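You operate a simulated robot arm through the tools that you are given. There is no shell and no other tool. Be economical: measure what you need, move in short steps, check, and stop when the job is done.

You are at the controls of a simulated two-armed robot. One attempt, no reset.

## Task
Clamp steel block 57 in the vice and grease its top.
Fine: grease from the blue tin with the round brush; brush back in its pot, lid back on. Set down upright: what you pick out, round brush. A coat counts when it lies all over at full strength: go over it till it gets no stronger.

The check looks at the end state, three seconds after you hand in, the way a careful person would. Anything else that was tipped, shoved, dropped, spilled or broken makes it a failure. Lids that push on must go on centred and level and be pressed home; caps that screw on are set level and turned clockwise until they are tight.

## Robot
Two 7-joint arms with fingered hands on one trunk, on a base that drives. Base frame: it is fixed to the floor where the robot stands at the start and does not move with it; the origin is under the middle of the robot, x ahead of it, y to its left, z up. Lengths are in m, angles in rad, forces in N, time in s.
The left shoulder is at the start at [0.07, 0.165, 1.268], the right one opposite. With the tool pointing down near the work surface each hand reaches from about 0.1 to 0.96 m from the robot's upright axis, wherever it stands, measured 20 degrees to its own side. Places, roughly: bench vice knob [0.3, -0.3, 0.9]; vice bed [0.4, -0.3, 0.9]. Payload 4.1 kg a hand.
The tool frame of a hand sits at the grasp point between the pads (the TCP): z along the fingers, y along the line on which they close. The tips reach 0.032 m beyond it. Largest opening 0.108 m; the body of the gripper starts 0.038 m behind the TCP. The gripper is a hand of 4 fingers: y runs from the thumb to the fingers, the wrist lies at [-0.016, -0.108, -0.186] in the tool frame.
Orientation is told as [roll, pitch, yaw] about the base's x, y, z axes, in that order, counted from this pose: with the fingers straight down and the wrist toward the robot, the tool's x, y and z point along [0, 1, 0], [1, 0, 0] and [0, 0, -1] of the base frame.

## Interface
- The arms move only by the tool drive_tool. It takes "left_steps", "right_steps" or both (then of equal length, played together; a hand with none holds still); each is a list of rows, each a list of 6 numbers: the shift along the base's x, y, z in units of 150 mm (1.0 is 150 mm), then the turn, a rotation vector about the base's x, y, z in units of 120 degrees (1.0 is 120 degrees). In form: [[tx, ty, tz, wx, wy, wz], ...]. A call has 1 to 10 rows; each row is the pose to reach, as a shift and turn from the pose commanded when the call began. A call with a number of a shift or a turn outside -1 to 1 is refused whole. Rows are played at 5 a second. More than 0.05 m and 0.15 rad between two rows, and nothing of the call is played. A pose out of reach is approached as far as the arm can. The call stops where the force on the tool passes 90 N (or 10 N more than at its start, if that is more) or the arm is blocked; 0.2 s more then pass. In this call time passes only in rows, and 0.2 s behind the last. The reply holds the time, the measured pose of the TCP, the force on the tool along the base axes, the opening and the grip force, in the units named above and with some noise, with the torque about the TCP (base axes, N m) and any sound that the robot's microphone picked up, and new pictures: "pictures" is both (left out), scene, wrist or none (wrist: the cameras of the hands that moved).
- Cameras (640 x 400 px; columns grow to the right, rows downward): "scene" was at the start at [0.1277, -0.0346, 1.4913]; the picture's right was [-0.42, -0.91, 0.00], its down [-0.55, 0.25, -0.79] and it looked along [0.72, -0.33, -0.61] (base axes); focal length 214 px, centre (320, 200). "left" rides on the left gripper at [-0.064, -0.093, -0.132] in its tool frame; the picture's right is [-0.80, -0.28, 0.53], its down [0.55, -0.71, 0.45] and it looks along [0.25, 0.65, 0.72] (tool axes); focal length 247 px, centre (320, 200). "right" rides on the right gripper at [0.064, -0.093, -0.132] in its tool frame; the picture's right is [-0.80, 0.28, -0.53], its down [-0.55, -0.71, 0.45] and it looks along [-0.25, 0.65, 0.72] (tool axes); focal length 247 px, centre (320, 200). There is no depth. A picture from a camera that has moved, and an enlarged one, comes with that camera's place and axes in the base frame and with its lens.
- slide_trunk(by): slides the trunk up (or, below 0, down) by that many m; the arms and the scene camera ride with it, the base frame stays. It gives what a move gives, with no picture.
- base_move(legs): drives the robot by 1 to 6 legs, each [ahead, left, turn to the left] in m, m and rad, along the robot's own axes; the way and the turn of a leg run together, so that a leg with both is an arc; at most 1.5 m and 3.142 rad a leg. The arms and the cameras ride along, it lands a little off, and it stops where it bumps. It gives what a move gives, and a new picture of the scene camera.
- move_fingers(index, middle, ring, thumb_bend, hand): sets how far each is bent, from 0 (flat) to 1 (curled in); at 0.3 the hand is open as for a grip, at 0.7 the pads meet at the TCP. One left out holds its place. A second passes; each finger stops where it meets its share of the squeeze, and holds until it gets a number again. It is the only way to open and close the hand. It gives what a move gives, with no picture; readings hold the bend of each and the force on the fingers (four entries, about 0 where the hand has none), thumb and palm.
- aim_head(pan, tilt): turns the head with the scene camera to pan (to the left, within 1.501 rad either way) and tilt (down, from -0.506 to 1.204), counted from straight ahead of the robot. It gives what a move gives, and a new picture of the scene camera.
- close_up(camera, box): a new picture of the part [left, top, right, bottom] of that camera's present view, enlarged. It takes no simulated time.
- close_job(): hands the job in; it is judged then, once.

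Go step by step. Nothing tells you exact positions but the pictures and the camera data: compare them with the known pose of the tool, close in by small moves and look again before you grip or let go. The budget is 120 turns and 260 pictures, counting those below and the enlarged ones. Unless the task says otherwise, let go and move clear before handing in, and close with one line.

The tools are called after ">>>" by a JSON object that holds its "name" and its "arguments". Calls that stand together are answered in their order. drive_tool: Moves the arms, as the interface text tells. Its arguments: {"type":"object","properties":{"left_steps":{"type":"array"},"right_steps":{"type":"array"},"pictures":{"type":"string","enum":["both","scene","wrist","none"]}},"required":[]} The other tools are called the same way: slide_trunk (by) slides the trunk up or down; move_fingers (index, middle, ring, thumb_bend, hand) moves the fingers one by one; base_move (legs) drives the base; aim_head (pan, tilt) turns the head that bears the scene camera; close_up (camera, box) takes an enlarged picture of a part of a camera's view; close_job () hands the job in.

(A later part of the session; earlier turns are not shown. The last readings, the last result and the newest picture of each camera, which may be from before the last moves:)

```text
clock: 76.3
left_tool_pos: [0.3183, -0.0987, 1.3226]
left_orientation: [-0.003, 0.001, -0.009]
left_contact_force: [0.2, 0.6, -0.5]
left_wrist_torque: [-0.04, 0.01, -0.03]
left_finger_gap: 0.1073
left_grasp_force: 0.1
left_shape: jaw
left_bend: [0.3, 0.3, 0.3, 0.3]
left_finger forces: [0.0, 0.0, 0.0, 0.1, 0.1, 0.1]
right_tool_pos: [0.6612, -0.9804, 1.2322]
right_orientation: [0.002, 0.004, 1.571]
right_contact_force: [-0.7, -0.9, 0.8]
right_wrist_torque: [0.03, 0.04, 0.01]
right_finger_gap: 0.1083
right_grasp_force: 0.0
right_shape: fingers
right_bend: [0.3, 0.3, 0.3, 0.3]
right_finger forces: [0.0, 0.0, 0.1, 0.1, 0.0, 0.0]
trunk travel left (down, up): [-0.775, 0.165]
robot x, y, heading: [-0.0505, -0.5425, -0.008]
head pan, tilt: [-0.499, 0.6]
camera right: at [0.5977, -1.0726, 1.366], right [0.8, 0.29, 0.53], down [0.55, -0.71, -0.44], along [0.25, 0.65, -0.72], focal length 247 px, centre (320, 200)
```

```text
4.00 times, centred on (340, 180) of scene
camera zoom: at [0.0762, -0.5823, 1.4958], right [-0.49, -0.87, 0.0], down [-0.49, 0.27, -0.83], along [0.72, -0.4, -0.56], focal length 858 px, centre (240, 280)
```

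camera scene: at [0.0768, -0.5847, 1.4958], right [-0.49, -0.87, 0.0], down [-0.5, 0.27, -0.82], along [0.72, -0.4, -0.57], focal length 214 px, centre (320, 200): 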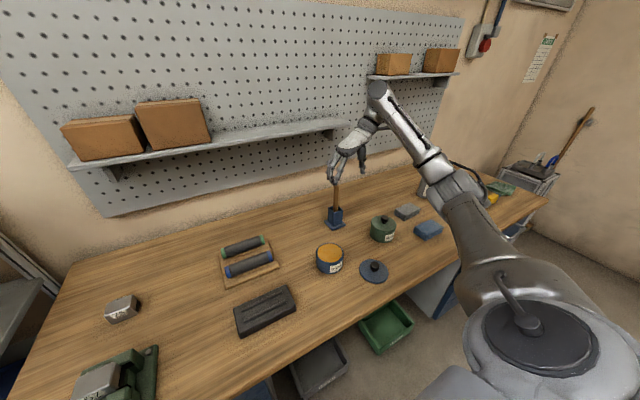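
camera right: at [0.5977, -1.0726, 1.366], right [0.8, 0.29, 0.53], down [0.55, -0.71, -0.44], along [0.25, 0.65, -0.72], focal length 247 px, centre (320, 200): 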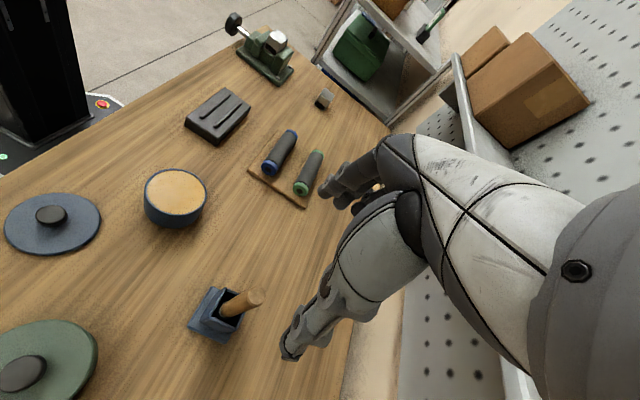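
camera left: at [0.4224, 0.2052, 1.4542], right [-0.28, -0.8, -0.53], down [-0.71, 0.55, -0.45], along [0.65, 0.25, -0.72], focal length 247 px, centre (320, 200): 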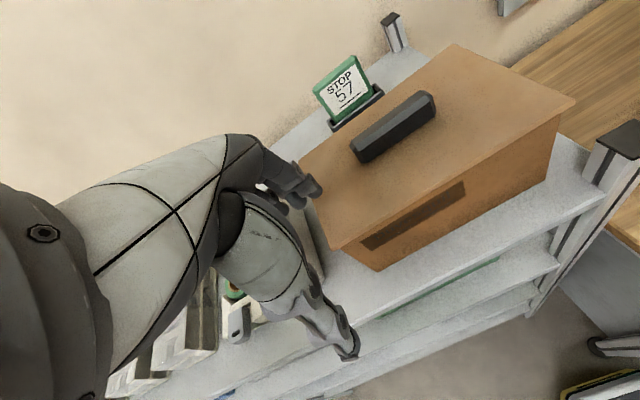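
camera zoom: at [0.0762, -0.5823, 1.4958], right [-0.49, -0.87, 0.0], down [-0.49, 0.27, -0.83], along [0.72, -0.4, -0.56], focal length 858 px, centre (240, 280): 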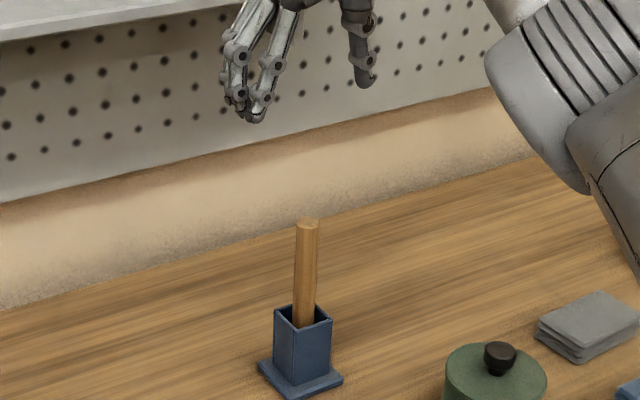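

The handle is vertical at (0.6705, -0.988) with its top at z 1.0765 and about 20 mm in diameter. I'll descend around it.

>>> {"name": "drive_tool", "arguments": {"right_steps": [[0.03, -0.025, -0.1, 0, 0, 0], [0.062, -0.051, -0.3, 0, 0, 0], [0.062, -0.051, -0.55, 0, 0, 0], [0.062, -0.051, -0.8, 0, 0, 0]], "pictures": "none"}}

>>> {"name": "close_up", "arguments": {"camera": "right", "box": [160, 150, 400, 400]}}

>>> {"name": "close_up", "arguments": {"camera": "scene", "box": [300, 130, 380, 230]}}

```text
clock: 77.3
left_tool_pos: [0.316, -0.1025, 1.3241]
left_orientation: [0.001, 0.0, -0.007]
left_contact_force: [0.6, -0.3, 0.1]
left_wrist_torque: [0.02, 0.0, 0.04]
left_finger_gap: 0.1076
left_grasp_force: 0.1
left_shape: jaw
left_bend: [0.3, 0.3, 0.3, 0.3]
left_finger forces: [0.0, 0.0, 0.1, 0.1, 0.1, 0.0]
right_tool_pos: [0.6732, -0.9939, 1.1146]
right_orientation: [0.001, 0.001, 1.573]
right_contact_force: [0.1, -0.9, -0.1]
right_wrist_torque: [0.02, 0.0, -0.03]
right_finger_gap: 0.1086
right_grasp_force: 0.0
right_shape: fingers
right_bend: [0.3, 0.3, 0.3, 0.3]
right_finger forces: [0.0, 0.0, 0.0, 0.1, 0.1, 0.0]
trunk travel left (down, up): [-0.775, 0.165]
robot x, y, heading: [-0.0523, -0.5427, -0.005]
head pan, tilt: [-0.499, 0.6]
```

```text
1.60 times, centred on (280, 275) of right
camera zoom: at [0.6089, -1.0863, 1.248], right [0.8, 0.29, 0.53], down [0.55, -0.71, -0.45], along [0.25, 0.65, -0.72], focal length 395 px, centre (384, 80)
```

zoom: 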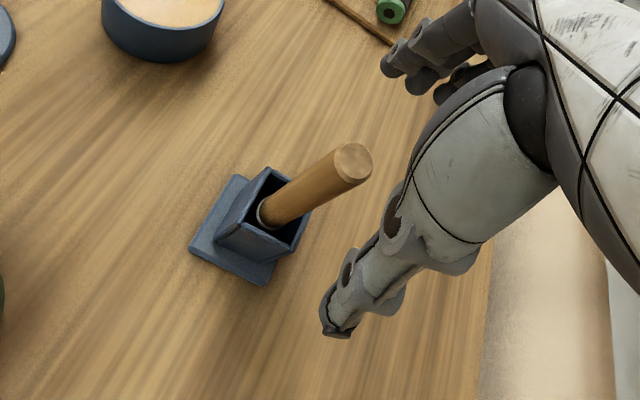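

```text
4.00 times, centred on (340, 180) of scene
camera zoom: at [0.0756, -0.5871, 1.4959], right [-0.49, -0.87, 0.0], down [-0.49, 0.28, -0.82], along [0.72, -0.4, -0.57], focal length 858 px, centre (240, 280)
```

zoom: 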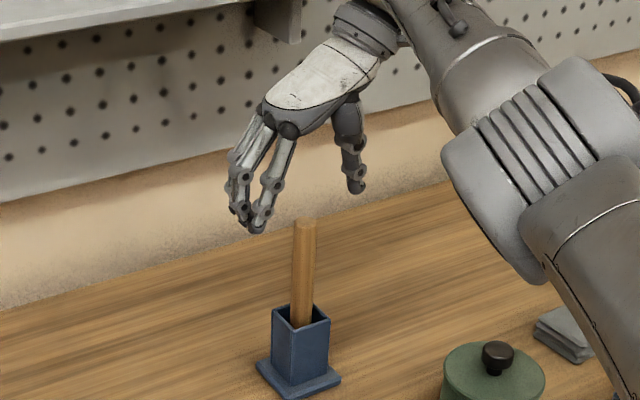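

Aligned; descending to the grip height and closing.

>>> {"name": "drive_tool", "arguments": {"right_steps": [[-0.01, 0.015, -0.15, 0, 0, 0], [-0.01, 0.015, -0.3, 0, 0, 0], [-0.01, 0.015, -0.42, 0, 0, 0]], "pictures": "none"}}

>>> {"name": "move_fingers", "arguments": {"hand": "right", "index": 0.7, "middle": 0.7, "ring": 0.7, "thumb_bend": 0.7}}

>>> {"name": "close_up", "arguments": {"camera": "right", "box": [160, 150, 400, 400]}}

>>> {"name": "close_up", "arguments": {"camera": "scene", "box": [300, 130, 380, 230]}}

```text
clock: 78.1
left_tool_pos: [0.3162, -0.0994, 1.3243]
left_orientation: [0.0, 0.0, -0.007]
left_contact_force: [-0.6, 0.2, 0.0]
left_wrist_torque: [0.02, 0.0, 0.0]
left_finger_gap: 0.1077
left_grasp_force: 0.0
left_shape: jaw
left_bend: [0.3, 0.3, 0.3, 0.3]
left_finger forces: [0.0, 0.1, 0.0, 0.1, 0.1, 0.1]
right_tool_pos: [0.6694, -0.9908, 1.0507]
right_orientation: [0.001, 0.003, 1.574]
right_contact_force: [0.5, 0.2, -0.2]
right_wrist_torque: [0.03, 0.01, 0.01]
right_finger_gap: 0.1083
right_grasp_force: 0.1
right_shape: fingers
right_bend: [0.3, 0.3, 0.3, 0.3]
right_finger forces: [0.1, 0.0, 0.1, 0.0, 0.1, 0.0]
trunk travel left (down, up): [-0.775, 0.165]
robot x, y, heading: [-0.0499, -0.5464, -0.004]
head pan, tilt: [-0.499, 0.6]
```

```text
clock: 79.1
left_tool_pos: [0.3157, -0.0996, 1.3237]
left_orientation: [0.0, 0.001, -0.007]
left_contact_force: [0.9, -0.8, 0.6]
left_wrist_torque: [0.01, -0.04, 0.0]
left_finger_gap: 0.1075
left_grasp_force: 0.0
left_shape: jaw
left_bend: [0.3, 0.3, 0.3, 0.3]
left_finger forces: [0.0, 0.0, 0.0, 0.0, 0.1, 0.1]
right_tool_pos: [0.6697, -0.9907, 1.0513]
right_orientation: [0.002, 0.0, 1.572]
right_contact_force: [-0.2, -0.5, -0.2]
right_wrist_torque: [-0.02, -0.02, -0.01]
right_finger_gap: 0.0186
right_grasp_force: 6.2
right_shape: fingers
right_bend: [0.66, 0.66, 0.7, 0.64]
right_finger forces: [2.8, 3.4, 0.0, 0.0, 6.3, 0.0]
trunk travel left (down, up): [-0.775, 0.165]
robot x, y, heading: [-0.0525, -0.5463, -0.01]
head pan, tilt: [-0.499, 0.6]
```

```text
1.60 times, centred on (280, 275) of right
camera zoom: at [0.6056, -1.0836, 1.1841], right [0.8, 0.29, 0.53], down [0.55, -0.71, -0.45], along [0.25, 0.65, -0.72], focal length 395 px, centre (384, 80)
```

zoom: 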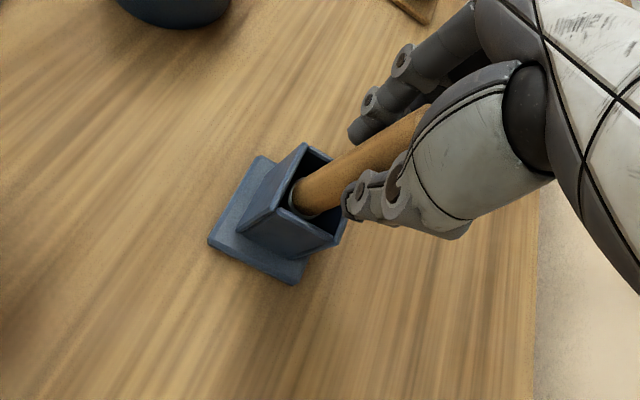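

```text
4.00 times, centred on (340, 180) of scene
camera zoom: at [0.0749, -0.5853, 1.4959], right [-0.49, -0.87, 0.0], down [-0.49, 0.27, -0.82], along [0.72, -0.4, -0.57], focal length 858 px, centre (240, 280)
```

zoom: 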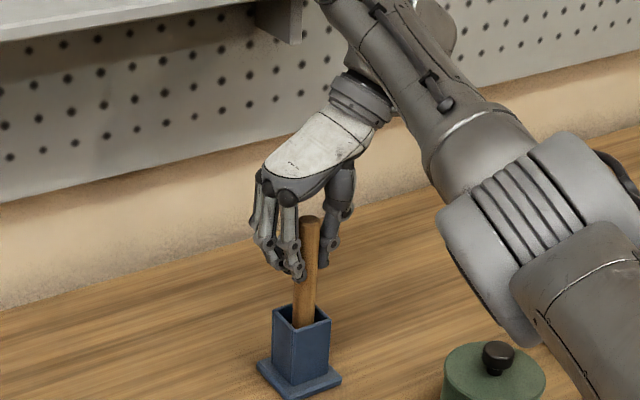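

It's held at about 6 N. I'll squeeze somewhat firmer, then lift straight up.

>>> {"name": "move_fingers", "arguments": {"hand": "right", "index": 0.9, "middle": 0.9, "thumb_bend": 0.9}}

>>> {"name": "drive_tool", "arguments": {"right_steps": [[0, 0, 0.1, 0, 0, 0], [0, 0, 0.25, 0, 0, 0], [0, 0, 0.4, 0, 0, 0], [0, 0, 0.6, 0, 0, 0], [0, 0, 0.8, 0, 0, 0], [0, 0, 1.0, 0, 0, 0]], "pictures": "none"}}

>>> {"name": "close_up", "arguments": {"camera": "right", "box": [160, 150, 400, 400]}}

>>> {"name": "close_up", "arguments": {"camera": "scene", "box": [300, 110, 380, 230]}}

```text
clock: 80.1
left_tool_pos: [0.3154, -0.1013, 1.3233]
left_orientation: [-0.001, 0.0, -0.008]
left_contact_force: [-0.2, 0.0, 0.3]
left_wrist_torque: [0.04, 0.0, 0.03]
left_finger_gap: 0.1076
left_grasp_force: 0.2
left_shape: jaw
left_bend: [0.3, 0.3, 0.3, 0.3]
left_finger forces: [0.1, 0.0, 0.0, 0.0, 0.0, 0.1]
right_tool_pos: [0.6697, -0.9904, 1.0505]
right_orientation: [0.003, 0.002, 1.573]
right_contact_force: [-0.1, 0.0, -0.2]
right_wrist_torque: [0.0, -0.01, 0.02]
right_finger_gap: 0.0157
right_grasp_force: 26.3
right_shape: fingers
right_bend: [0.72, 0.64, 0.7, 0.67]
right_finger forces: [12.7, 12.8, 0.0, 0.0, 26.5, 0.1]
trunk travel left (down, up): [-0.775, 0.165]
robot x, y, heading: [-0.0524, -0.5483, -0.005]
head pan, tilt: [-0.499, 0.6]
```

```text
clock: 81.5
left_tool_pos: [0.315, -0.1002, 1.3232]
left_orientation: [-0.001, 0.0, -0.005]
left_contact_force: [-0.4, -0.3, 1.0]
left_wrist_torque: [0.0, -0.01, -0.01]
left_finger_gap: 0.1077
left_grasp_force: 0.1
left_shape: jaw
left_bend: [0.3, 0.3, 0.3, 0.3]
left_finger forces: [0.0, 0.0, 0.0, 0.0, 0.0, 0.0]
right_tool_pos: [0.6652, -0.9916, 1.2049]
right_orientation: [0.001, 0.004, 1.573]
right_contact_force: [0.6, -0.6, -0.6]
right_wrist_torque: [0.0, -0.01, -0.05]
right_finger_gap: 0.0158
right_grasp_force: 26.4
right_shape: fingers
right_bend: [0.72, 0.64, 0.7, 0.68]
right_finger forces: [13.1, 13.4, 0.0, 0.1, 26.4, 0.0]
right hand out of reach, approached as far as the arm can: row 6
trunk travel left (down, up): [-0.775, 0.165]
robot x, y, heading: [-0.0552, -0.5409, -0.01]
head pan, tilt: [-0.499, 0.6]
```

```text
1.60 times, centred on (280, 275) of right
camera zoom: at [0.6007, -1.0851, 1.3386], right [0.8, 0.29, 0.53], down [0.55, -0.71, -0.45], along [0.25, 0.65, -0.72], focal length 395 px, centre (384, 80)
```

zoom: 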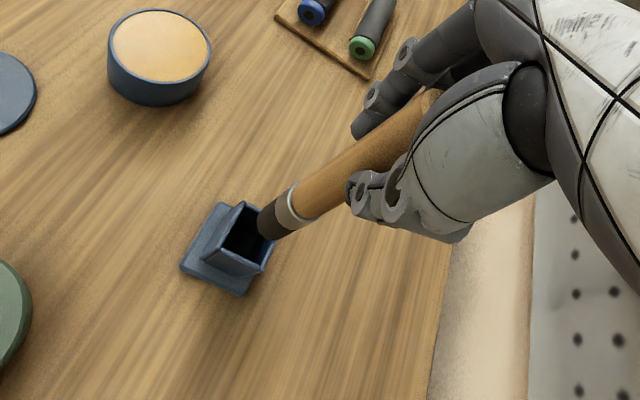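

```text
3.33 times, centred on (340, 170) of scene
camera zoom: at [0.0736, -0.585, 1.496], right [-0.49, -0.87, 0.0], down [-0.49, 0.27, -0.83], along [0.72, -0.4, -0.56], focal length 715 px, centre (253, 300)
```

zoom: 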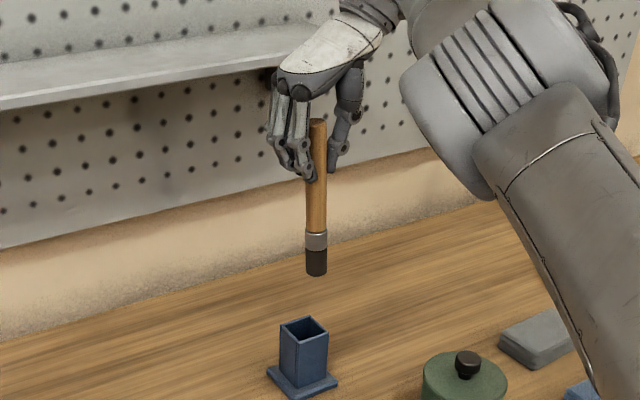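

The brush is out and nearly upright, with its tip about 0.161 m below the TCP and offset roughly (-5, -10) mm. I'll move over the grease tin.

>>> {"name": "drive_tool", "arguments": {"right_steps": [[-0.2, 0.18, 0, 0, 0, 0], [-0.4, 0.36, 0, 0, 0, 0], [-0.6, 0.54, 0, 0, 0, 0], [-0.8, 0.72, 0, 0, 0, 0], [-1.0, 0.9, 0, 0, 0, 0]], "pictures": "none"}}

>>> {"name": "drive_tool", "arguments": {"right_steps": [[-0.08, 0.06, -0.15, 0, 0, 0], [-0.08, 0.06, -0.3, 0, 0, 0]], "pictures": "none"}}

>>> {"name": "close_up", "arguments": {"camera": "right", "box": [120, 120, 400, 400]}}

>>> {"name": "close_up", "arguments": {"camera": "scene", "box": [280, 150, 400, 290]}}

```text
clock: 82.7
left_tool_pos: [0.3161, -0.1013, 1.3241]
left_orientation: [0.0, 0.001, -0.008]
left_contact_force: [-0.1, 0.6, 0.7]
left_wrist_torque: [0.03, 0.03, 0.0]
left_finger_gap: 0.1077
left_grasp_force: 0.0
left_shape: jaw
left_bend: [0.3, 0.3, 0.3, 0.3]
left_finger forces: [0.1, 0.0, 0.1, 0.1, 0.1, 0.1]
right_tool_pos: [0.6664, -0.9924, 1.2056]
right_orientation: [0.001, 0.001, 1.574]
right_contact_force: [-0.2, -0.6, -0.4]
right_wrist_torque: [-0.01, 0.01, 0.01]
right_finger_gap: 0.0159
right_grasp_force: 27.1
right_shape: fingers
right_bend: [0.72, 0.64, 0.7, 0.68]
right_finger forces: [13.1, 13.3, 0.1, 0.0, 26.5, 0.0]
right hand out of reach, approached as far as the arm can: row 1, 2, 3, 4, 5
trunk travel left (down, up): [-0.775, 0.165]
robot x, y, heading: [-0.0535, -0.5411, -0.009]
head pan, tilt: [-0.499, 0.6]
```

```text
clock: 83.3
left_tool_pos: [0.3159, -0.1016, 1.3244]
left_orientation: [0.001, 0.0, -0.007]
left_contact_force: [0.4, 0.5, 0.6]
left_wrist_torque: [0.04, 0.0, 0.0]
left_finger_gap: 0.1077
left_grasp_force: 0.1
left_shape: jaw
left_bend: [0.3, 0.3, 0.3, 0.3]
left_finger forces: [0.0, 0.1, 0.0, 0.0, 0.0, 0.0]
right_tool_pos: [0.6614, -0.9899, 1.197]
right_orientation: [0.003, 0.003, 1.572]
right_contact_force: [-0.6, 0.1, -0.8]
right_wrist_torque: [0.04, 0.03, -0.03]
right_finger_gap: 0.0155
right_grasp_force: 26.1
right_shape: fingers
right_bend: [0.72, 0.64, 0.7, 0.68]
right_finger forces: [13.0, 13.5, 0.0, 0.0, 26.3, 0.0]
right hand out of reach, approached as far as the arm can: row 1, 2
trunk travel left (down, up): [-0.775, 0.165]
robot x, y, heading: [-0.0494, -0.5421, -0.01]
head pan, tilt: [-0.499, 0.6]
```

```text
1.43 times, centred on (260, 260) of right
camera zoom: at [0.597, -1.0828, 1.3301], right [0.8, 0.28, 0.53], down [0.55, -0.71, -0.45], along [0.25, 0.65, -0.72], focal length 353 px, centre (406, 114)
```

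zoom: 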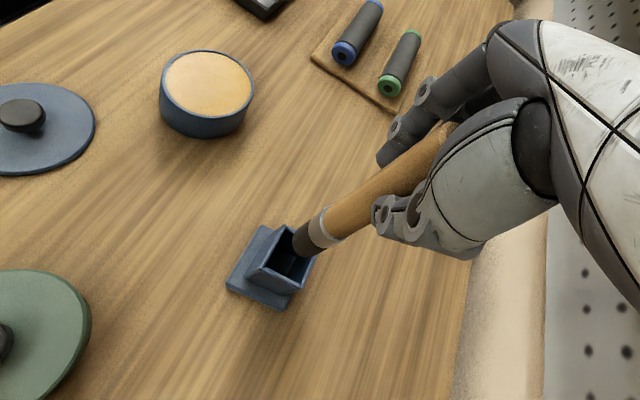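

```text
2.86 times, centred on (340, 220) of scene
camera zoom: at [0.0747, -0.5865, 1.4959], right [-0.49, -0.87, 0.0], down [-0.49, 0.27, -0.82], along [0.72, -0.4, -0.57], focal length 613 px, centre (263, 143)
```

zoom: 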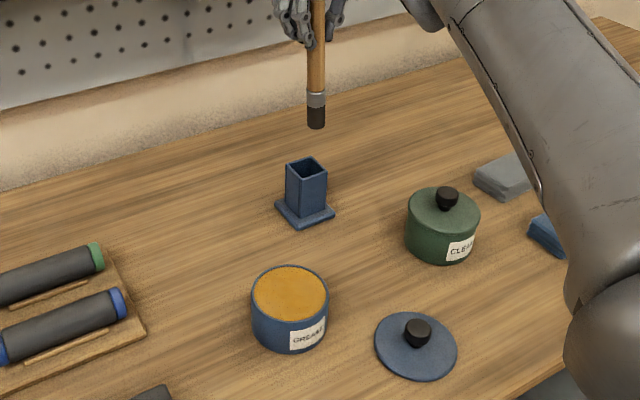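

The arm stalled near a joint limit. I'll lower slightly and move away in smaller steps.

>>> {"name": "drive_tool", "arguments": {"right_steps": [[0, 0.0, -0.1, 0, 0, 0], [-0.1, 0.05, -0.15, 0, 0, 0], [-0.25, 0.1, -0.15, 0, 0, 0], [-0.4, 0.2, -0.15, 0, 0, 0], [-0.6, 0.35, -0.15, 0, 0, 0]], "pictures": "scene"}}

```text
clock: 84.5
left_tool_pos: [0.3144, -0.102, 1.3232]
left_orientation: [0.0, 0.001, -0.008]
left_contact_force: [-0.5, -1.3, 0.4]
left_wrist_torque: [0.03, -0.03, 0.01]
left_finger_gap: 0.1076
left_grasp_force: 0.0
left_shape: jaw
left_bend: [0.3, 0.3, 0.3, 0.3]
left_finger forces: [0.1, 0.0, 0.0, 0.0, 0.1, 0.1]
right_tool_pos: [0.66, -0.9902, 1.1823]
right_orientation: [0.002, 0.001, 1.57]
right_contact_force: [-0.3, -0.5, -0.1]
right_wrist_torque: [0.0, 0.0, 0.0]
right_finger_gap: 0.0157
right_grasp_force: 26.4
right_shape: fingers
right_bend: [0.72, 0.64, 0.7, 0.68]
right_finger forces: [13.2, 13.7, 0.1, 0.1, 26.3, 0.0]
right hand out of reach, approached as far as the arm can: row 2, 3, 4, 5
trunk travel left (down, up): [-0.775, 0.165]
robot x, y, heading: [-0.0501, -0.5437, -0.002]
head pan, tilt: [-0.499, 0.6]
camera scene: at [0.0748, -0.5855, 1.4959], right [-0.49, -0.87, 0.0], down [-0.49, 0.27, -0.82], along [0.72, -0.4, -0.57], focal length 214 px, centre (320, 200)
```

scene: 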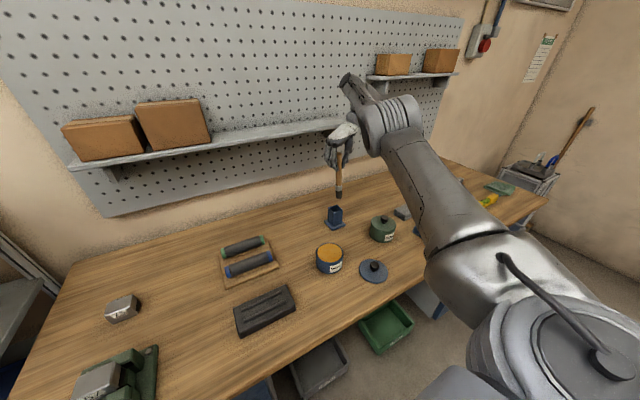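

Only vertical motion works here; I'll try yawing the hand back toward the robot while moving.

>>> {"name": "drive_tool", "arguments": {"right_steps": [[0, 0, 0, 0, 0, -0.06], [0, 0, 0, 0, 0, -0.12], [-0.05, 0.05, 0, 0, 0, -0.18], [-0.15, 0.1, 0, 0, 0, -0.24], [-0.3, 0.2, 0, 0, 0, -0.3]], "pictures": "none"}}

```text
clock: 85.7
left_tool_pos: [0.3152, -0.1015, 1.3235]
left_orientation: [-0.002, -0.001, -0.007]
left_contact_force: [0.8, 0.6, 0.0]
left_wrist_torque: [0.03, 0.02, -0.04]
left_finger_gap: 0.1076
left_grasp_force: 0.0
left_shape: jaw
left_bend: [0.3, 0.3, 0.3, 0.3]
left_finger forces: [0.0, 0.0, 0.1, 0.0, 0.0, 0.0]
right_tool_pos: [0.6599, -0.9889, 1.1812]
right_orientation: [0.004, 0.001, 1.572]
right_contact_force: [0.0, 0.5, -0.4]
right_wrist_torque: [-0.03, 0.02, 0.01]
right_finger_gap: 0.0157
right_grasp_force: 26.7
right_shape: fingers
right_bend: [0.72, 0.64, 0.7, 0.68]
right_finger forces: [13.2, 13.6, 0.0, 0.0, 26.3, 0.1]
right hand out of reach, approached as far as the arm can: row 1, 2, 3, 4, 5
trunk travel left (down, up): [-0.775, 0.165]
robot x, y, heading: [-0.0522, -0.5431, -0.005]
head pan, tilt: [-0.499, 0.6]
```

I'll probe which small motions the arm accepts here.

>>> {"name": "drive_tool", "arguments": {"right_steps": [[0, 0.1, 0, 0, 0, 0], [0, 0.2, 0, 0, 0, 0]], "pictures": "none"}}

>>> {"name": "drive_tool", "arguments": {"right_steps": [[0, 0, 0, 0, 0, 0.05], [0, 0, 0, 0, 0, 0.1]], "pictures": "none"}}

>>> {"name": "drive_tool", "arguments": {"right_steps": [[0.1, 0, 0, 0, 0, 0]], "pictures": "none"}}

```text
clock: 86.3
left_tool_pos: [0.316, -0.101, 1.3234]
left_orientation: [-0.001, 0.0, -0.007]
left_contact_force: [0.6, -0.3, 0.1]
left_wrist_torque: [0.01, -0.01, 0.03]
left_finger_gap: 0.1077
left_grasp_force: 0.1
left_shape: jaw
left_bend: [0.3, 0.3, 0.3, 0.3]
left_finger forces: [0.0, 0.1, 0.0, 0.0, 0.0, 0.0]
right_tool_pos: [0.665, -0.9756, 1.189]
right_orientation: [0.003, 0.001, 1.572]
right_contact_force: [-0.8, -0.4, -0.7]
right_wrist_torque: [0.01, 0.03, -0.01]
right_finger_gap: 0.0159
right_grasp_force: 26.2
right_shape: fingers
right_bend: [0.72, 0.64, 0.7, 0.68]
right_finger forces: [13.4, 13.8, 0.0, 0.0, 26.2, 0.1]
right hand out of reach, approached as far as the arm can: row 1, 2
trunk travel left (down, up): [-0.775, 0.165]
robot x, y, heading: [-0.0501, -0.5427, -0.004]
head pan, tilt: [-0.499, 0.6]
```

```text
clock: 86.9
left_tool_pos: [0.3161, -0.1008, 1.3235]
left_orientation: [-0.001, 0.0, -0.007]
left_contact_force: [-0.6, 0.2, -1.1]
left_wrist_torque: [0.0, 0.02, -0.03]
left_finger_gap: 0.1079
left_grasp_force: 0.1
left_shape: jaw
left_bend: [0.3, 0.3, 0.3, 0.3]
left_finger forces: [0.0, 0.0, 0.0, 0.0, 0.0, 0.0]
right_tool_pos: [0.6698, -0.987, 1.2073]
right_orientation: [-0.056, 0.026, 1.662]
right_contact_force: [-0.1, 0.7, -1.3]
right_wrist_torque: [-0.02, 0.0, -0.02]
right_finger_gap: 0.0153
right_grasp_force: 26.5
right_shape: fingers
right_bend: [0.72, 0.64, 0.7, 0.68]
right_finger forces: [13.4, 13.9, 0.1, 0.1, 26.0, 0.0]
right hand out of reach, approached as far as the arm can: row 1, 2
trunk travel left (down, up): [-0.775, 0.165]
robot x, y, heading: [-0.0531, -0.5452, -0.007]
head pan, tilt: [-0.499, 0.6]
```

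```text
clock: 87.3
left_tool_pos: [0.3162, -0.1018, 1.3248]
left_orientation: [0.001, 0.001, -0.008]
left_contact_force: [-0.2, -0.6, 0.8]
left_wrist_torque: [0.02, 0.02, 0.04]
left_finger_gap: 0.1078
left_grasp_force: 0.1
left_shape: jaw
left_bend: [0.3, 0.3, 0.3, 0.3]
left_finger forces: [0.1, 0.0, 0.0, 0.0, 0.1, 0.0]
right_tool_pos: [0.6722, -0.9872, 1.2112]
right_orientation: [-0.055, 0.023, 1.664]
right_contact_force: [0.3, 0.2, -0.6]
right_wrist_torque: [-0.01, 0.01, 0.03]
right_finger_gap: 0.0153
right_grasp_force: 26.7
right_shape: fingers
right_bend: [0.72, 0.64, 0.7, 0.69]
right_finger forces: [13.2, 14.0, 0.0, 0.0, 25.8, 0.0]
right hand out of reach, approached as far as the arm can: row 1
trunk travel left (down, up): [-0.775, 0.165]
robot x, y, heading: [-0.0487, -0.5409, -0.006]
head pan, tilt: [-0.499, 0.6]
```

The arm is against a joint limit in this corner, while base and vertical moves still work. I'll carry the brush by driving the base back and left so that it comes over the tin area.

>>> {"name": "base_move", "arguments": {"legs": [[-0.165, 0, 0], [0, 0.13, 0]]}}

>>> {"name": "drive_tool", "arguments": {"right_steps": [[0, 0, -0.1, 0, 0, 0], [0, 0, -0.2, 0, 0, 0]], "pictures": "none"}}

>>> {"name": "drive_tool", "arguments": {"right_steps": [[0, 0, 0, 0.025, 0.01, -0.04], [-0.1, 0, 0, 0.025, 0.01, -0.04]], "pictures": "scene"}}

```text
clock: 89.7
left_tool_pos: [0.1458, 0.0271, 1.3245]
left_orientation: [0.002, 0.001, -0.01]
left_contact_force: [-0.9, -0.8, 0.7]
left_wrist_torque: [-0.01, -0.01, 0.0]
left_finger_gap: 0.1077
left_grasp_force: 0.0
left_shape: jaw
left_bend: [0.3, 0.3, 0.3, 0.3]
left_finger forces: [0.1, 0.0, 0.1, 0.1, 0.0, 0.0]
right_tool_pos: [0.501, -0.8574, 1.2101]
right_orientation: [-0.056, 0.025, 1.661]
right_contact_force: [0.9, -0.1, 0.1]
right_wrist_torque: [0.03, -0.03, -0.01]
right_finger_gap: 0.0154
right_grasp_force: 27.2
right_shape: fingers
right_bend: [0.72, 0.64, 0.7, 0.69]
right_finger forces: [13.2, 14.1, 0.0, 0.0, 25.9, 0.0]
trunk travel left (down, up): [-0.775, 0.165]
robot x, y, heading: [-0.2261, -0.4132, -0.009]
head pan, tilt: [-0.499, 0.6]
camera scene: at [-0.0963, -0.4566, 1.496], right [-0.49, -0.87, 0.0], down [-0.49, 0.28, -0.82], along [0.72, -0.4, -0.57], focal length 214 px, centre (320, 200)
```

scene: 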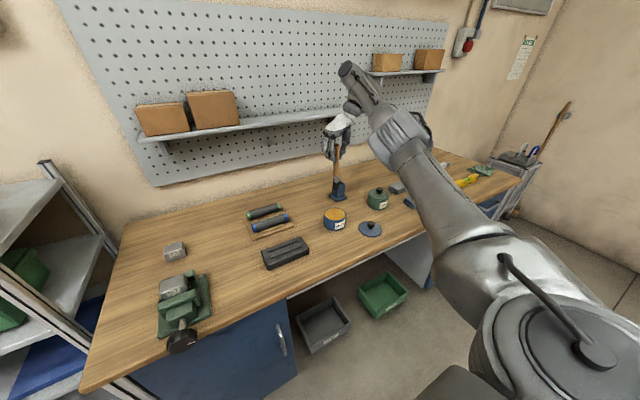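

```text
clock: 90.3
left_tool_pos: [0.146, 0.028, 1.3242]
left_orientation: [0.002, 0.002, -0.009]
left_contact_force: [-1.1, 0.2, -0.7]
left_wrist_torque: [0.03, 0.03, -0.02]
left_finger_gap: 0.1075
left_grasp_force: 0.0
left_shape: jaw
left_bend: [0.3, 0.3, 0.3, 0.3]
left_finger forces: [0.1, 0.0, 0.0, 0.1, 0.0, 0.0]
right_tool_pos: [0.5029, -0.8582, 1.1802]
right_orientation: [-0.056, 0.024, 1.66]
right_contact_force: [0.9, 0.2, -0.8]
right_wrist_torque: [0.0, -0.02, 0.0]
right_finger_gap: 0.0153
right_grasp_force: 26.2
right_shape: fingers
right_bend: [0.72, 0.64, 0.7, 0.69]
right_finger forces: [13.3, 14.1, 0.0, 0.0, 25.9, 0.0]
trunk travel left (down, up): [-0.775, 0.165]
robot x, y, heading: [-0.2221, -0.4123, -0.006]
head pan, tilt: [-0.499, 0.6]
```

```text
clock: 90.9
left_tool_pos: [0.1448, 0.0278, 1.3251]
left_orientation: [0.001, 0.002, -0.009]
left_contact_force: [0.1, -0.7, 0.0]
left_wrist_torque: [-0.03, -0.04, -0.01]
left_finger_gap: 0.1075
left_grasp_force: 0.1
left_shape: jaw
left_bend: [0.3, 0.3, 0.3, 0.3]
left_finger forces: [0.0, 0.0, 0.0, 0.1, 0.0, 0.0]
right_tool_pos: [0.4869, -0.8592, 1.1803]
right_orientation: [-0.039, -0.029, 1.576]
right_contact_force: [0.2, -0.2, -0.8]
right_wrist_torque: [0.01, 0.0, -0.01]
right_finger_gap: 0.0154
right_grasp_force: 27.2
right_shape: fingers
right_bend: [0.72, 0.64, 0.7, 0.69]
right_finger forces: [13.5, 14.1, 0.0, 0.0, 26.0, 0.0]
trunk travel left (down, up): [-0.775, 0.165]
robot x, y, heading: [-0.2187, -0.4125, -0.007]
head pan, tilt: [-0.499, 0.6]
camera scene: at [-0.0962, -0.457, 1.496], right [-0.49, -0.87, 0.0], down [-0.49, 0.28, -0.82], along [0.72, -0.4, -0.57], focal length 214 px, centre (320, 200)
```

scene: 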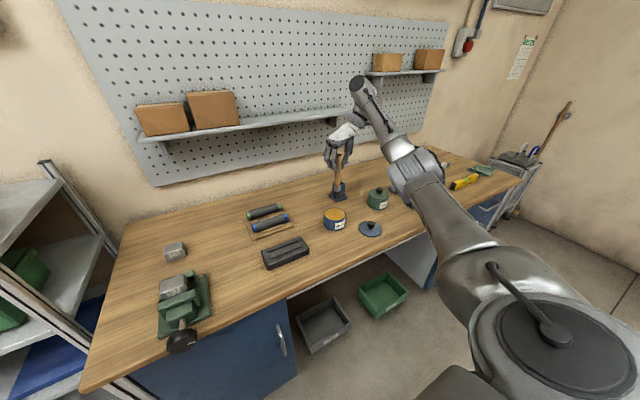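

The arm is free again. I'll level the hand, position over the tin and look.

>>> {"name": "drive_tool", "arguments": {"right_steps": [[0.05, 0.04, 0, -0.014, 0.0186, 0], [0.107, 0.08, -0.13, -0.014, 0.0186, 0]], "pictures": "none"}}

>>> {"name": "close_up", "arguments": {"camera": "right", "box": [120, 120, 400, 400]}}

>>> {"name": "close_up", "arguments": {"camera": "scene", "box": [290, 130, 390, 250]}}

```text
clock: 91.5
left_tool_pos: [0.1471, 0.0283, 1.3239]
left_orientation: [0.0, 0.0, -0.009]
left_contact_force: [0.7, 0.1, 0.1]
left_wrist_torque: [0.02, 0.01, -0.01]
left_finger_gap: 0.1079
left_grasp_force: 0.1
left_shape: jaw
left_bend: [0.3, 0.3, 0.3, 0.3]
left_finger forces: [0.0, 0.1, 0.1, 0.1, 0.0, 0.0]
right_tool_pos: [0.5042, -0.8459, 1.1615]
right_orientation: [0.002, 0.0, 1.576]
right_contact_force: [-0.2, 0.4, -0.7]
right_wrist_torque: [0.03, -0.01, 0.0]
right_finger_gap: 0.0158
right_grasp_force: 27.1
right_shape: fingers
right_bend: [0.72, 0.64, 0.7, 0.69]
right_finger forces: [13.6, 14.1, 0.0, 0.0, 25.9, 0.0]
trunk travel left (down, up): [-0.775, 0.165]
robot x, y, heading: [-0.2248, -0.4158, -0.008]
head pan, tilt: [-0.499, 0.6]
```

```text
1.43 times, centred on (260, 260) of right
camera zoom: at [0.4402, -0.9386, 1.2945], right [0.8, 0.29, 0.53], down [0.55, -0.7, -0.45], along [0.24, 0.65, -0.72], focal length 353 px, centre (406, 114)
```

zoom: 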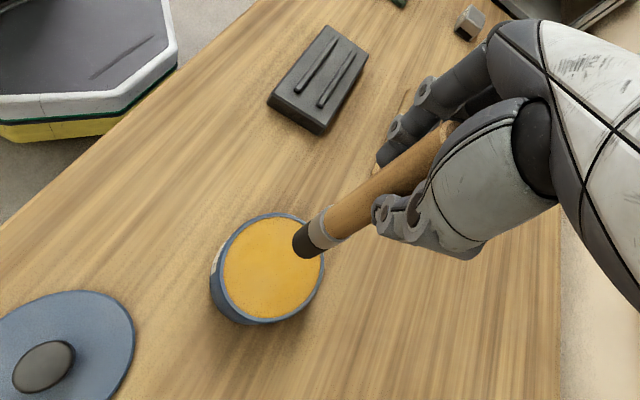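

```text
3.33 times, centred on (340, 190) of scene
camera zoom: at [-0.0946, -0.4555, 1.4959], right [-0.49, -0.87, 0.0], down [-0.49, 0.27, -0.82], along [0.72, -0.4, -0.57], focal length 715 px, centre (253, 233)
```

zoom: 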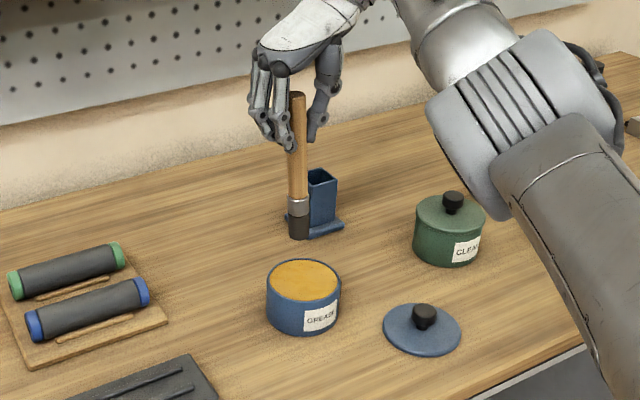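

The tip is at (0.500, -0.850, 0.998) and the tin centre at about (0.494, -0.859). I'll shift over the centre and dip about 1.5 cm below the rim.

>>> {"name": "drive_tool", "arguments": {"right_steps": [[-0.04, -0.057, -0.1, 0, 0, 0], [-0.04, -0.057, -0.3, 0, 0, 0], [-0.04, -0.057, -0.42, 0, 0, 0], [-0.04, -0.057, -0.5, 0, 0, 0]], "pictures": "none"}}

>>> {"name": "close_up", "arguments": {"camera": "right", "box": [120, 120, 400, 400]}}

>>> {"name": "close_up", "arguments": {"camera": "scene", "box": [290, 150, 370, 250]}}

```text
clock: 92.5
left_tool_pos: [0.1418, 0.032, 1.3245]
left_orientation: [-0.003, -0.004, -0.009]
left_contact_force: [-0.2, 1.1, -0.8]
left_wrist_torque: [-0.01, 0.0, -0.03]
left_finger_gap: 0.1077
left_grasp_force: 0.0
left_shape: jaw
left_bend: [0.3, 0.3, 0.3, 0.3]
left_finger forces: [0.1, 0.0, 0.1, 0.0, 0.0, 0.1]
right_tool_pos: [0.4929, -0.8509, 1.0918]
right_orientation: [-0.004, 0.0, 1.577]
right_contact_force: [0.8, -0.4, 17.2]
right_wrist_torque: [0.04, -0.05, 0.02]
right_finger_gap: 0.0153
right_grasp_force: 30.5
right_shape: fingers
right_bend: [0.72, 0.64, 0.7, 0.69]
right_finger forces: [14.7, 16.2, 0.0, 0.1, 29.9, 0.0]
trunk travel left (down, up): [-0.775, 0.165]
robot x, y, heading: [-0.2251, -0.415, -0.01]
head pan, tilt: [-0.499, 0.6]
```

```text
1.43 times, centred on (260, 260) of right
camera zoom: at [0.4291, -0.9438, 1.2244], right [0.79, 0.29, 0.54], down [0.56, -0.7, -0.44], along [0.25, 0.65, -0.72], focal length 353 px, centre (406, 114)
```

zoom: 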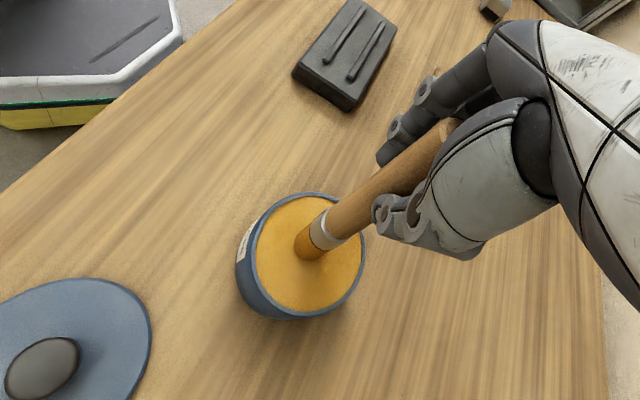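

```text
4.00 times, centred on (330, 200) of scene
camera zoom: at [-0.1, -0.4529, 1.4969], right [-0.49, -0.87, 0.0], down [-0.49, 0.27, -0.83], along [0.72, -0.4, -0.56], focal length 858 px, centre (280, 200)
```

zoom: 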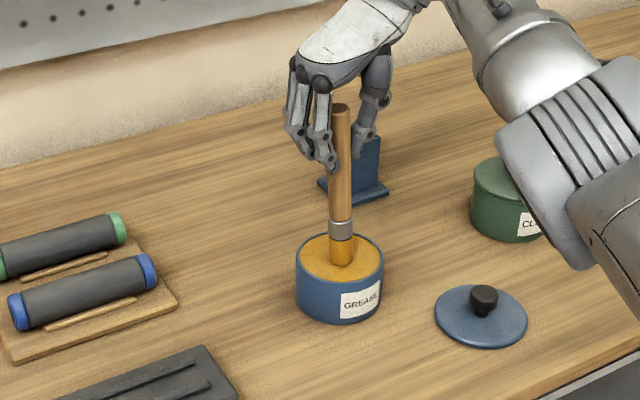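

The brush is loaded (orange bristles; grease surface at about z 0.929). I'll lift and carry it toward the vice.

>>> {"name": "drive_tool", "arguments": {"right_steps": [[0, 0, 0.15, 0, 0, 0], [0, 0, 0.35, 0, 0, 0], [0, 0, 0.55, 0, 0, 0], [-0.05, 0.25, 0.55, 0, 0, 0], [-0.1, 0.5, 0.55, 0, 0, 0], [-0.15, 0.75, 0.55, 0, 0, 0], [-0.2, 1.0, 0.55, 0, 0, 0]], "pictures": "none"}}

>>> {"name": "drive_tool", "arguments": {"right_steps": [[-0.03, 0.25, 0, 0, 0, 0], [-0.06, 0.5, 0, 0, 0, 0], [-0.1, 0.75, 0, 0, 0, 0], [-0.13, 1.0, 0, 0, 0, 0]], "pictures": "none"}}

>>> {"name": "drive_tool", "arguments": {"right_steps": [[-0.03, 0.25, 0, 0, 0, 0], [-0.06, 0.5, 0, 0, 0, 0], [-0.1, 0.75, 0, 0, 0, 0], [-0.13, 1.0, 0, 0, 0, 0]], "pictures": "scene"}}

```text
clock: 94.1
left_tool_pos: [0.1454, 0.0294, 1.3237]
left_orientation: [0.002, 0.001, -0.008]
left_contact_force: [-0.2, -0.5, -1.0]
left_wrist_torque: [-0.02, -0.02, -0.02]
left_finger_gap: 0.1075
left_grasp_force: 0.0
left_shape: jaw
left_bend: [0.3, 0.3, 0.3, 0.3]
left_finger forces: [0.0, 0.0, 0.0, 0.0, 0.1, 0.0]
right_tool_pos: [0.465, -0.7054, 1.1706]
right_orientation: [0.002, 0.001, 1.576]
right_contact_force: [-0.4, 0.8, -0.9]
right_wrist_torque: [-0.01, -0.03, -0.01]
right_finger_gap: 0.0159
right_grasp_force: 27.1
right_shape: fingers
right_bend: [0.72, 0.64, 0.7, 0.69]
right_finger forces: [14.0, 14.8, 0.0, 0.0, 26.1, 0.0]
trunk travel left (down, up): [-0.775, 0.165]
robot x, y, heading: [-0.2223, -0.4151, -0.006]
head pan, tilt: [-0.499, 0.6]
```

```text
clock: 95.1
left_tool_pos: [0.146, 0.03, 1.3232]
left_orientation: [-0.003, -0.001, -0.01]
left_contact_force: [0.2, -0.5, 0.1]
left_wrist_torque: [-0.04, -0.03, 0.01]
left_finger_gap: 0.1077
left_grasp_force: 0.0
left_shape: jaw
left_bend: [0.3, 0.3, 0.3, 0.3]
left_finger forces: [0.1, 0.0, 0.1, 0.0, 0.0, 0.1]
right_tool_pos: [0.447, -0.5532, 1.1715]
right_orientation: [0.002, 0.002, 1.576]
right_contact_force: [-0.1, 0.8, -1.0]
right_wrist_torque: [-0.06, 0.01, 0.0]
right_finger_gap: 0.0153
right_grasp_force: 26.9
right_shape: fingers
right_bend: [0.72, 0.64, 0.7, 0.69]
right_finger forces: [14.0, 14.7, 0.0, 0.0, 25.9, 0.1]
trunk travel left (down, up): [-0.775, 0.165]
robot x, y, heading: [-0.2244, -0.4116, -0.009]
head pan, tilt: [-0.499, 0.6]
```

```text
clock: 96.1
left_tool_pos: [0.1457, 0.0312, 1.3234]
left_orientation: [-0.002, 0.0, -0.008]
left_contact_force: [-0.4, 0.6, -0.1]
left_wrist_torque: [-0.03, 0.02, 0.0]
left_finger_gap: 0.1079
left_grasp_force: 0.1
left_shape: jaw
left_bend: [0.3, 0.3, 0.3, 0.3]
left_finger forces: [0.0, 0.1, 0.0, 0.1, 0.1, 0.1]
right_tool_pos: [0.4288, -0.4043, 1.1696]
right_orientation: [0.001, 0.001, 1.575]
right_contact_force: [-0.3, 0.4, -1.1]
right_wrist_torque: [-0.04, -0.02, -0.02]
right_finger_gap: 0.0152
right_grasp_force: 27.3
right_shape: fingers
right_bend: [0.72, 0.64, 0.7, 0.69]
right_finger forces: [14.3, 14.9, 0.1, 0.0, 26.0, 0.1]
trunk travel left (down, up): [-0.775, 0.165]
robot x, y, heading: [-0.2236, -0.4132, -0.01]
head pan, tilt: [-0.499, 0.6]
camera scene: at [-0.0954, -0.453, 1.496], right [-0.49, -0.87, 0.0], down [-0.49, 0.27, -0.83], along [0.72, -0.4, -0.56], focal length 214 px, centre (320, 200)
```

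scene: 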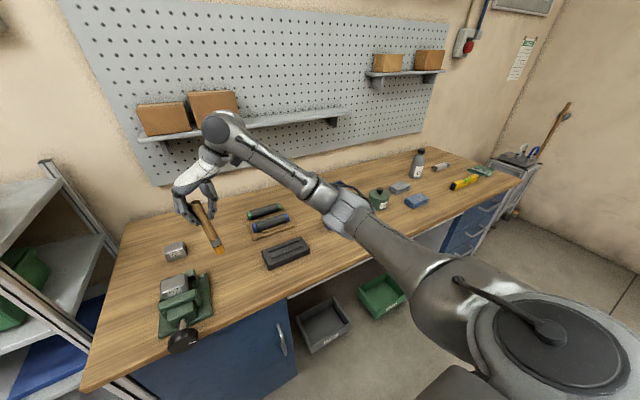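

Over toward the vice. I'll aim the head at it and bring the brush above the block.

>>> {"name": "aim_head", "arguments": {"pan": 0.15, "tilt": 0.75}}

>>> {"name": "drive_tool", "arguments": {"right_steps": [[-0.02, 0.25, 0, 0, 0, 0], [-0.05, 0.5, 0, 0, 0, 0], [-0.08, 0.7, 0, 0, 0, 0], [-0.08, 0.85, 0, 0, 0, 0]], "pictures": "none"}}

>>> {"name": "close_up", "arguments": {"camera": "scene", "box": [240, 100, 400, 260]}}

>>> {"name": "close_up", "arguments": {"camera": "right", "box": [120, 120, 400, 400]}}

```text
clock: 97.1
left_tool_pos: [0.1448, 0.029, 1.3233]
left_orientation: [0.001, -0.002, -0.009]
left_contact_force: [0.2, -0.2, 0.4]
left_wrist_torque: [-0.01, -0.01, 0.01]
left_finger_gap: 0.1075
left_grasp_force: 0.1
left_shape: jaw
left_bend: [0.3, 0.3, 0.3, 0.3]
left_finger forces: [0.0, 0.1, 0.0, 0.0, 0.0, 0.0]
right_tool_pos: [0.4273, -0.4046, 1.169]
right_orientation: [0.0, 0.003, 1.575]
right_contact_force: [0.6, -0.4, -1.0]
right_wrist_torque: [-0.02, -0.02, 0.01]
right_finger_gap: 0.0154
right_grasp_force: 26.8
right_shape: fingers
right_bend: [0.72, 0.64, 0.7, 0.69]
right_finger forces: [14.2, 14.9, 0.0, 0.0, 26.0, 0.0]
trunk travel left (down, up): [-0.775, 0.165]
robot x, y, heading: [-0.2189, -0.4111, -0.006]
head pan, tilt: [0.15, 0.75]
camera scene: at [-0.0907, -0.4003, 1.4831], right [0.14, -0.99, 0.0], down [-0.68, -0.1, -0.73], along [0.72, 0.1, -0.68], focal length 214 px, centre (320, 200)
```

scene: 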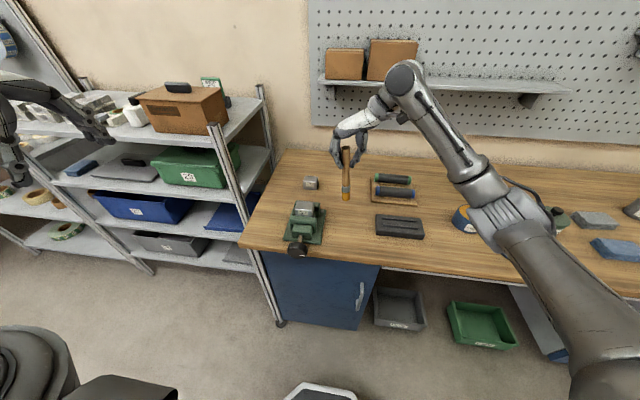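

```text
clock: 98.1
left_tool_pos: [0.1453, 0.0309, 1.3228]
left_orientation: [0.0, 0.0, -0.009]
left_contact_force: [-0.1, 0.5, 0.0]
left_wrist_torque: [-0.04, 0.03, 0.01]
left_finger_gap: 0.1077
left_grasp_force: 0.1
left_shape: jaw
left_bend: [0.3, 0.3, 0.3, 0.3]
left_finger forces: [0.0, 0.0, 0.0, 0.0, 0.1, 0.1]
right_tool_pos: [0.4187, -0.2749, 1.1682]
right_orientation: [0.001, 0.004, 1.576]
right_contact_force: [-1.4, 0.6, -0.4]
right_wrist_torque: [-0.02, 0.01, -0.01]
right_finger_gap: 0.0154
right_grasp_force: 27.3
right_shape: fingers
right_bend: [0.72, 0.64, 0.7, 0.69]
right_finger forces: [14.3, 15.1, 0.1, 0.0, 25.8, 0.1]
trunk travel left (down, up): [-0.775, 0.165]
robot x, y, heading: [-0.2191, -0.4134, -0.006]
head pan, tilt: [0.15, 0.75]
```

```text
2.50 times, centred on (320, 180) of scene
camera zoom: at [-0.0908, -0.3986, 1.483], right [0.14, -0.99, 0.0], down [-0.68, -0.1, -0.73], along [0.72, 0.1, -0.68], focal length 536 px, centre (320, 250)
```

zoom: 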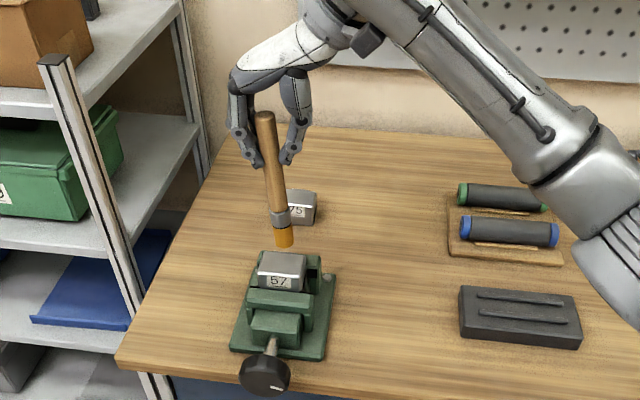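

```text
1.43 times, centred on (260, 260) of right
camera zoom: at [0.3543, -0.3674, 1.3016], right [0.8, 0.29, 0.53], down [0.55, -0.7, -0.45], along [0.24, 0.65, -0.72], focal length 353 px, centre (406, 114)
```

zoom: 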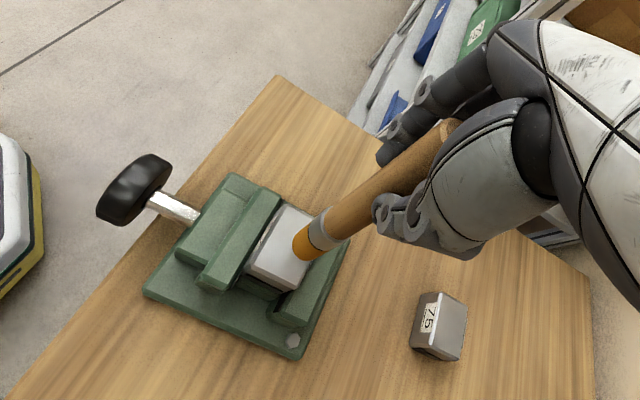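

The brush is loaded and above the block; the block top spans about x 0.389–0.432, y -0.305…-0.248 at z≈0.973. I'll lower gently to find contact.

>>> {"name": "drive_tool", "arguments": {"right_steps": [[-0.015, 0.04, -0.1, 0, 0, 0], [-0.015, 0.04, -0.2, 0, 0, 0], [-0.015, 0.04, -0.25, 0, 0, 0]], "pictures": "none"}}

>>> {"name": "drive_tool", "arguments": {"right_steps": [[0, 0, -0.02, 0, 0, 0], [0, 0, -0.04, 0, 0, 0]], "pictures": "none"}}

>>> {"name": "close_up", "arguments": {"camera": "scene", "box": [280, 160, 360, 260]}}

>>> {"name": "close_up", "arguments": {"camera": "right", "box": [160, 160, 360, 360]}}

```text
clock: 98.9
left_tool_pos: [0.1414, 0.0277, 1.3266]
left_orientation: [0.002, -0.004, -0.008]
left_contact_force: [-0.3, 0.4, 0.3]
left_wrist_torque: [0.0, -0.02, -0.04]
left_finger_gap: 0.1075
left_grasp_force: 0.0
left_shape: jaw
left_bend: [0.3, 0.3, 0.3, 0.3]
left_finger forces: [0.1, 0.0, 0.0, 0.0, 0.0, 0.0]
right_tool_pos: [0.4102, -0.2691, 1.1355]
right_orientation: [-0.005, -0.004, 1.574]
right_contact_force: [0.8, 0.6, 21.3]
right_wrist_torque: [0.14, -0.05, 0.02]
right_finger_gap: 0.0152
right_grasp_force: 31.8
right_shape: fingers
right_bend: [0.72, 0.64, 0.7, 0.7]
right_finger forces: [15.3, 17.7, 0.1, 0.0, 30.7, 0.0]
trunk travel left (down, up): [-0.775, 0.165]
robot x, y, heading: [-0.2232, -0.4137, -0.008]
head pan, tilt: [0.15, 0.75]
```

```text
clock: 99.5
left_tool_pos: [0.1388, 0.0273, 1.3274]
left_orientation: [0.001, -0.005, -0.009]
left_contact_force: [0.4, 0.0, 0.5]
left_wrist_torque: [0.03, 0.05, -0.04]
left_finger_gap: 0.1078
left_grasp_force: 0.0
left_shape: jaw
left_bend: [0.3, 0.3, 0.3, 0.3]
left_finger forces: [0.1, 0.0, 0.1, 0.1, 0.1, 0.0]
right_tool_pos: [0.4085, -0.2692, 1.1321]
right_orientation: [-0.006, -0.005, 1.576]
right_contact_force: [0.5, 0.9, 51.9]
right_wrist_torque: [0.29, -0.04, 0.07]
right_finger_gap: 0.0152
right_grasp_force: 39.8
right_shape: fingers
right_bend: [0.72, 0.62, 0.7, 0.74]
right_finger forces: [18.9, 21.3, 0.0, 0.0, 39.1, 0.0]
trunk travel left (down, up): [-0.775, 0.165]
robot x, y, heading: [-0.226, -0.4136, -0.006]
head pan, tilt: [0.15, 0.75]
```

```text
4.00 times, centred on (320, 210) of scene
camera zoom: at [-0.0983, -0.4022, 1.4843], right [0.14, -0.99, 0.0], down [-0.67, -0.1, -0.73], along [0.73, 0.1, -0.68], focal length 858 px, centre (320, 160)
```

zoom: 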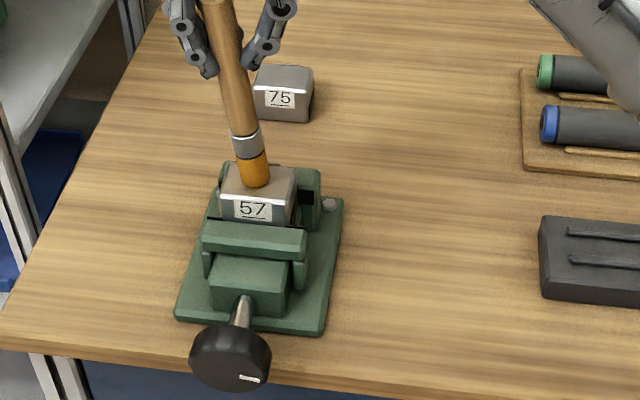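

```text
2.00 times, centred on (260, 260) of right
camera zoom: at [0.344, -0.3635, 1.2639], right [0.79, 0.29, 0.54], down [0.56, -0.7, -0.45], along [0.25, 0.65, -0.71], focal length 494 px, centre (440, 80)
```

zoom: 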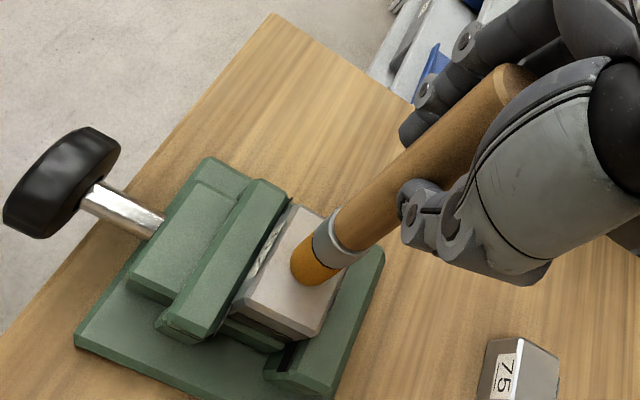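

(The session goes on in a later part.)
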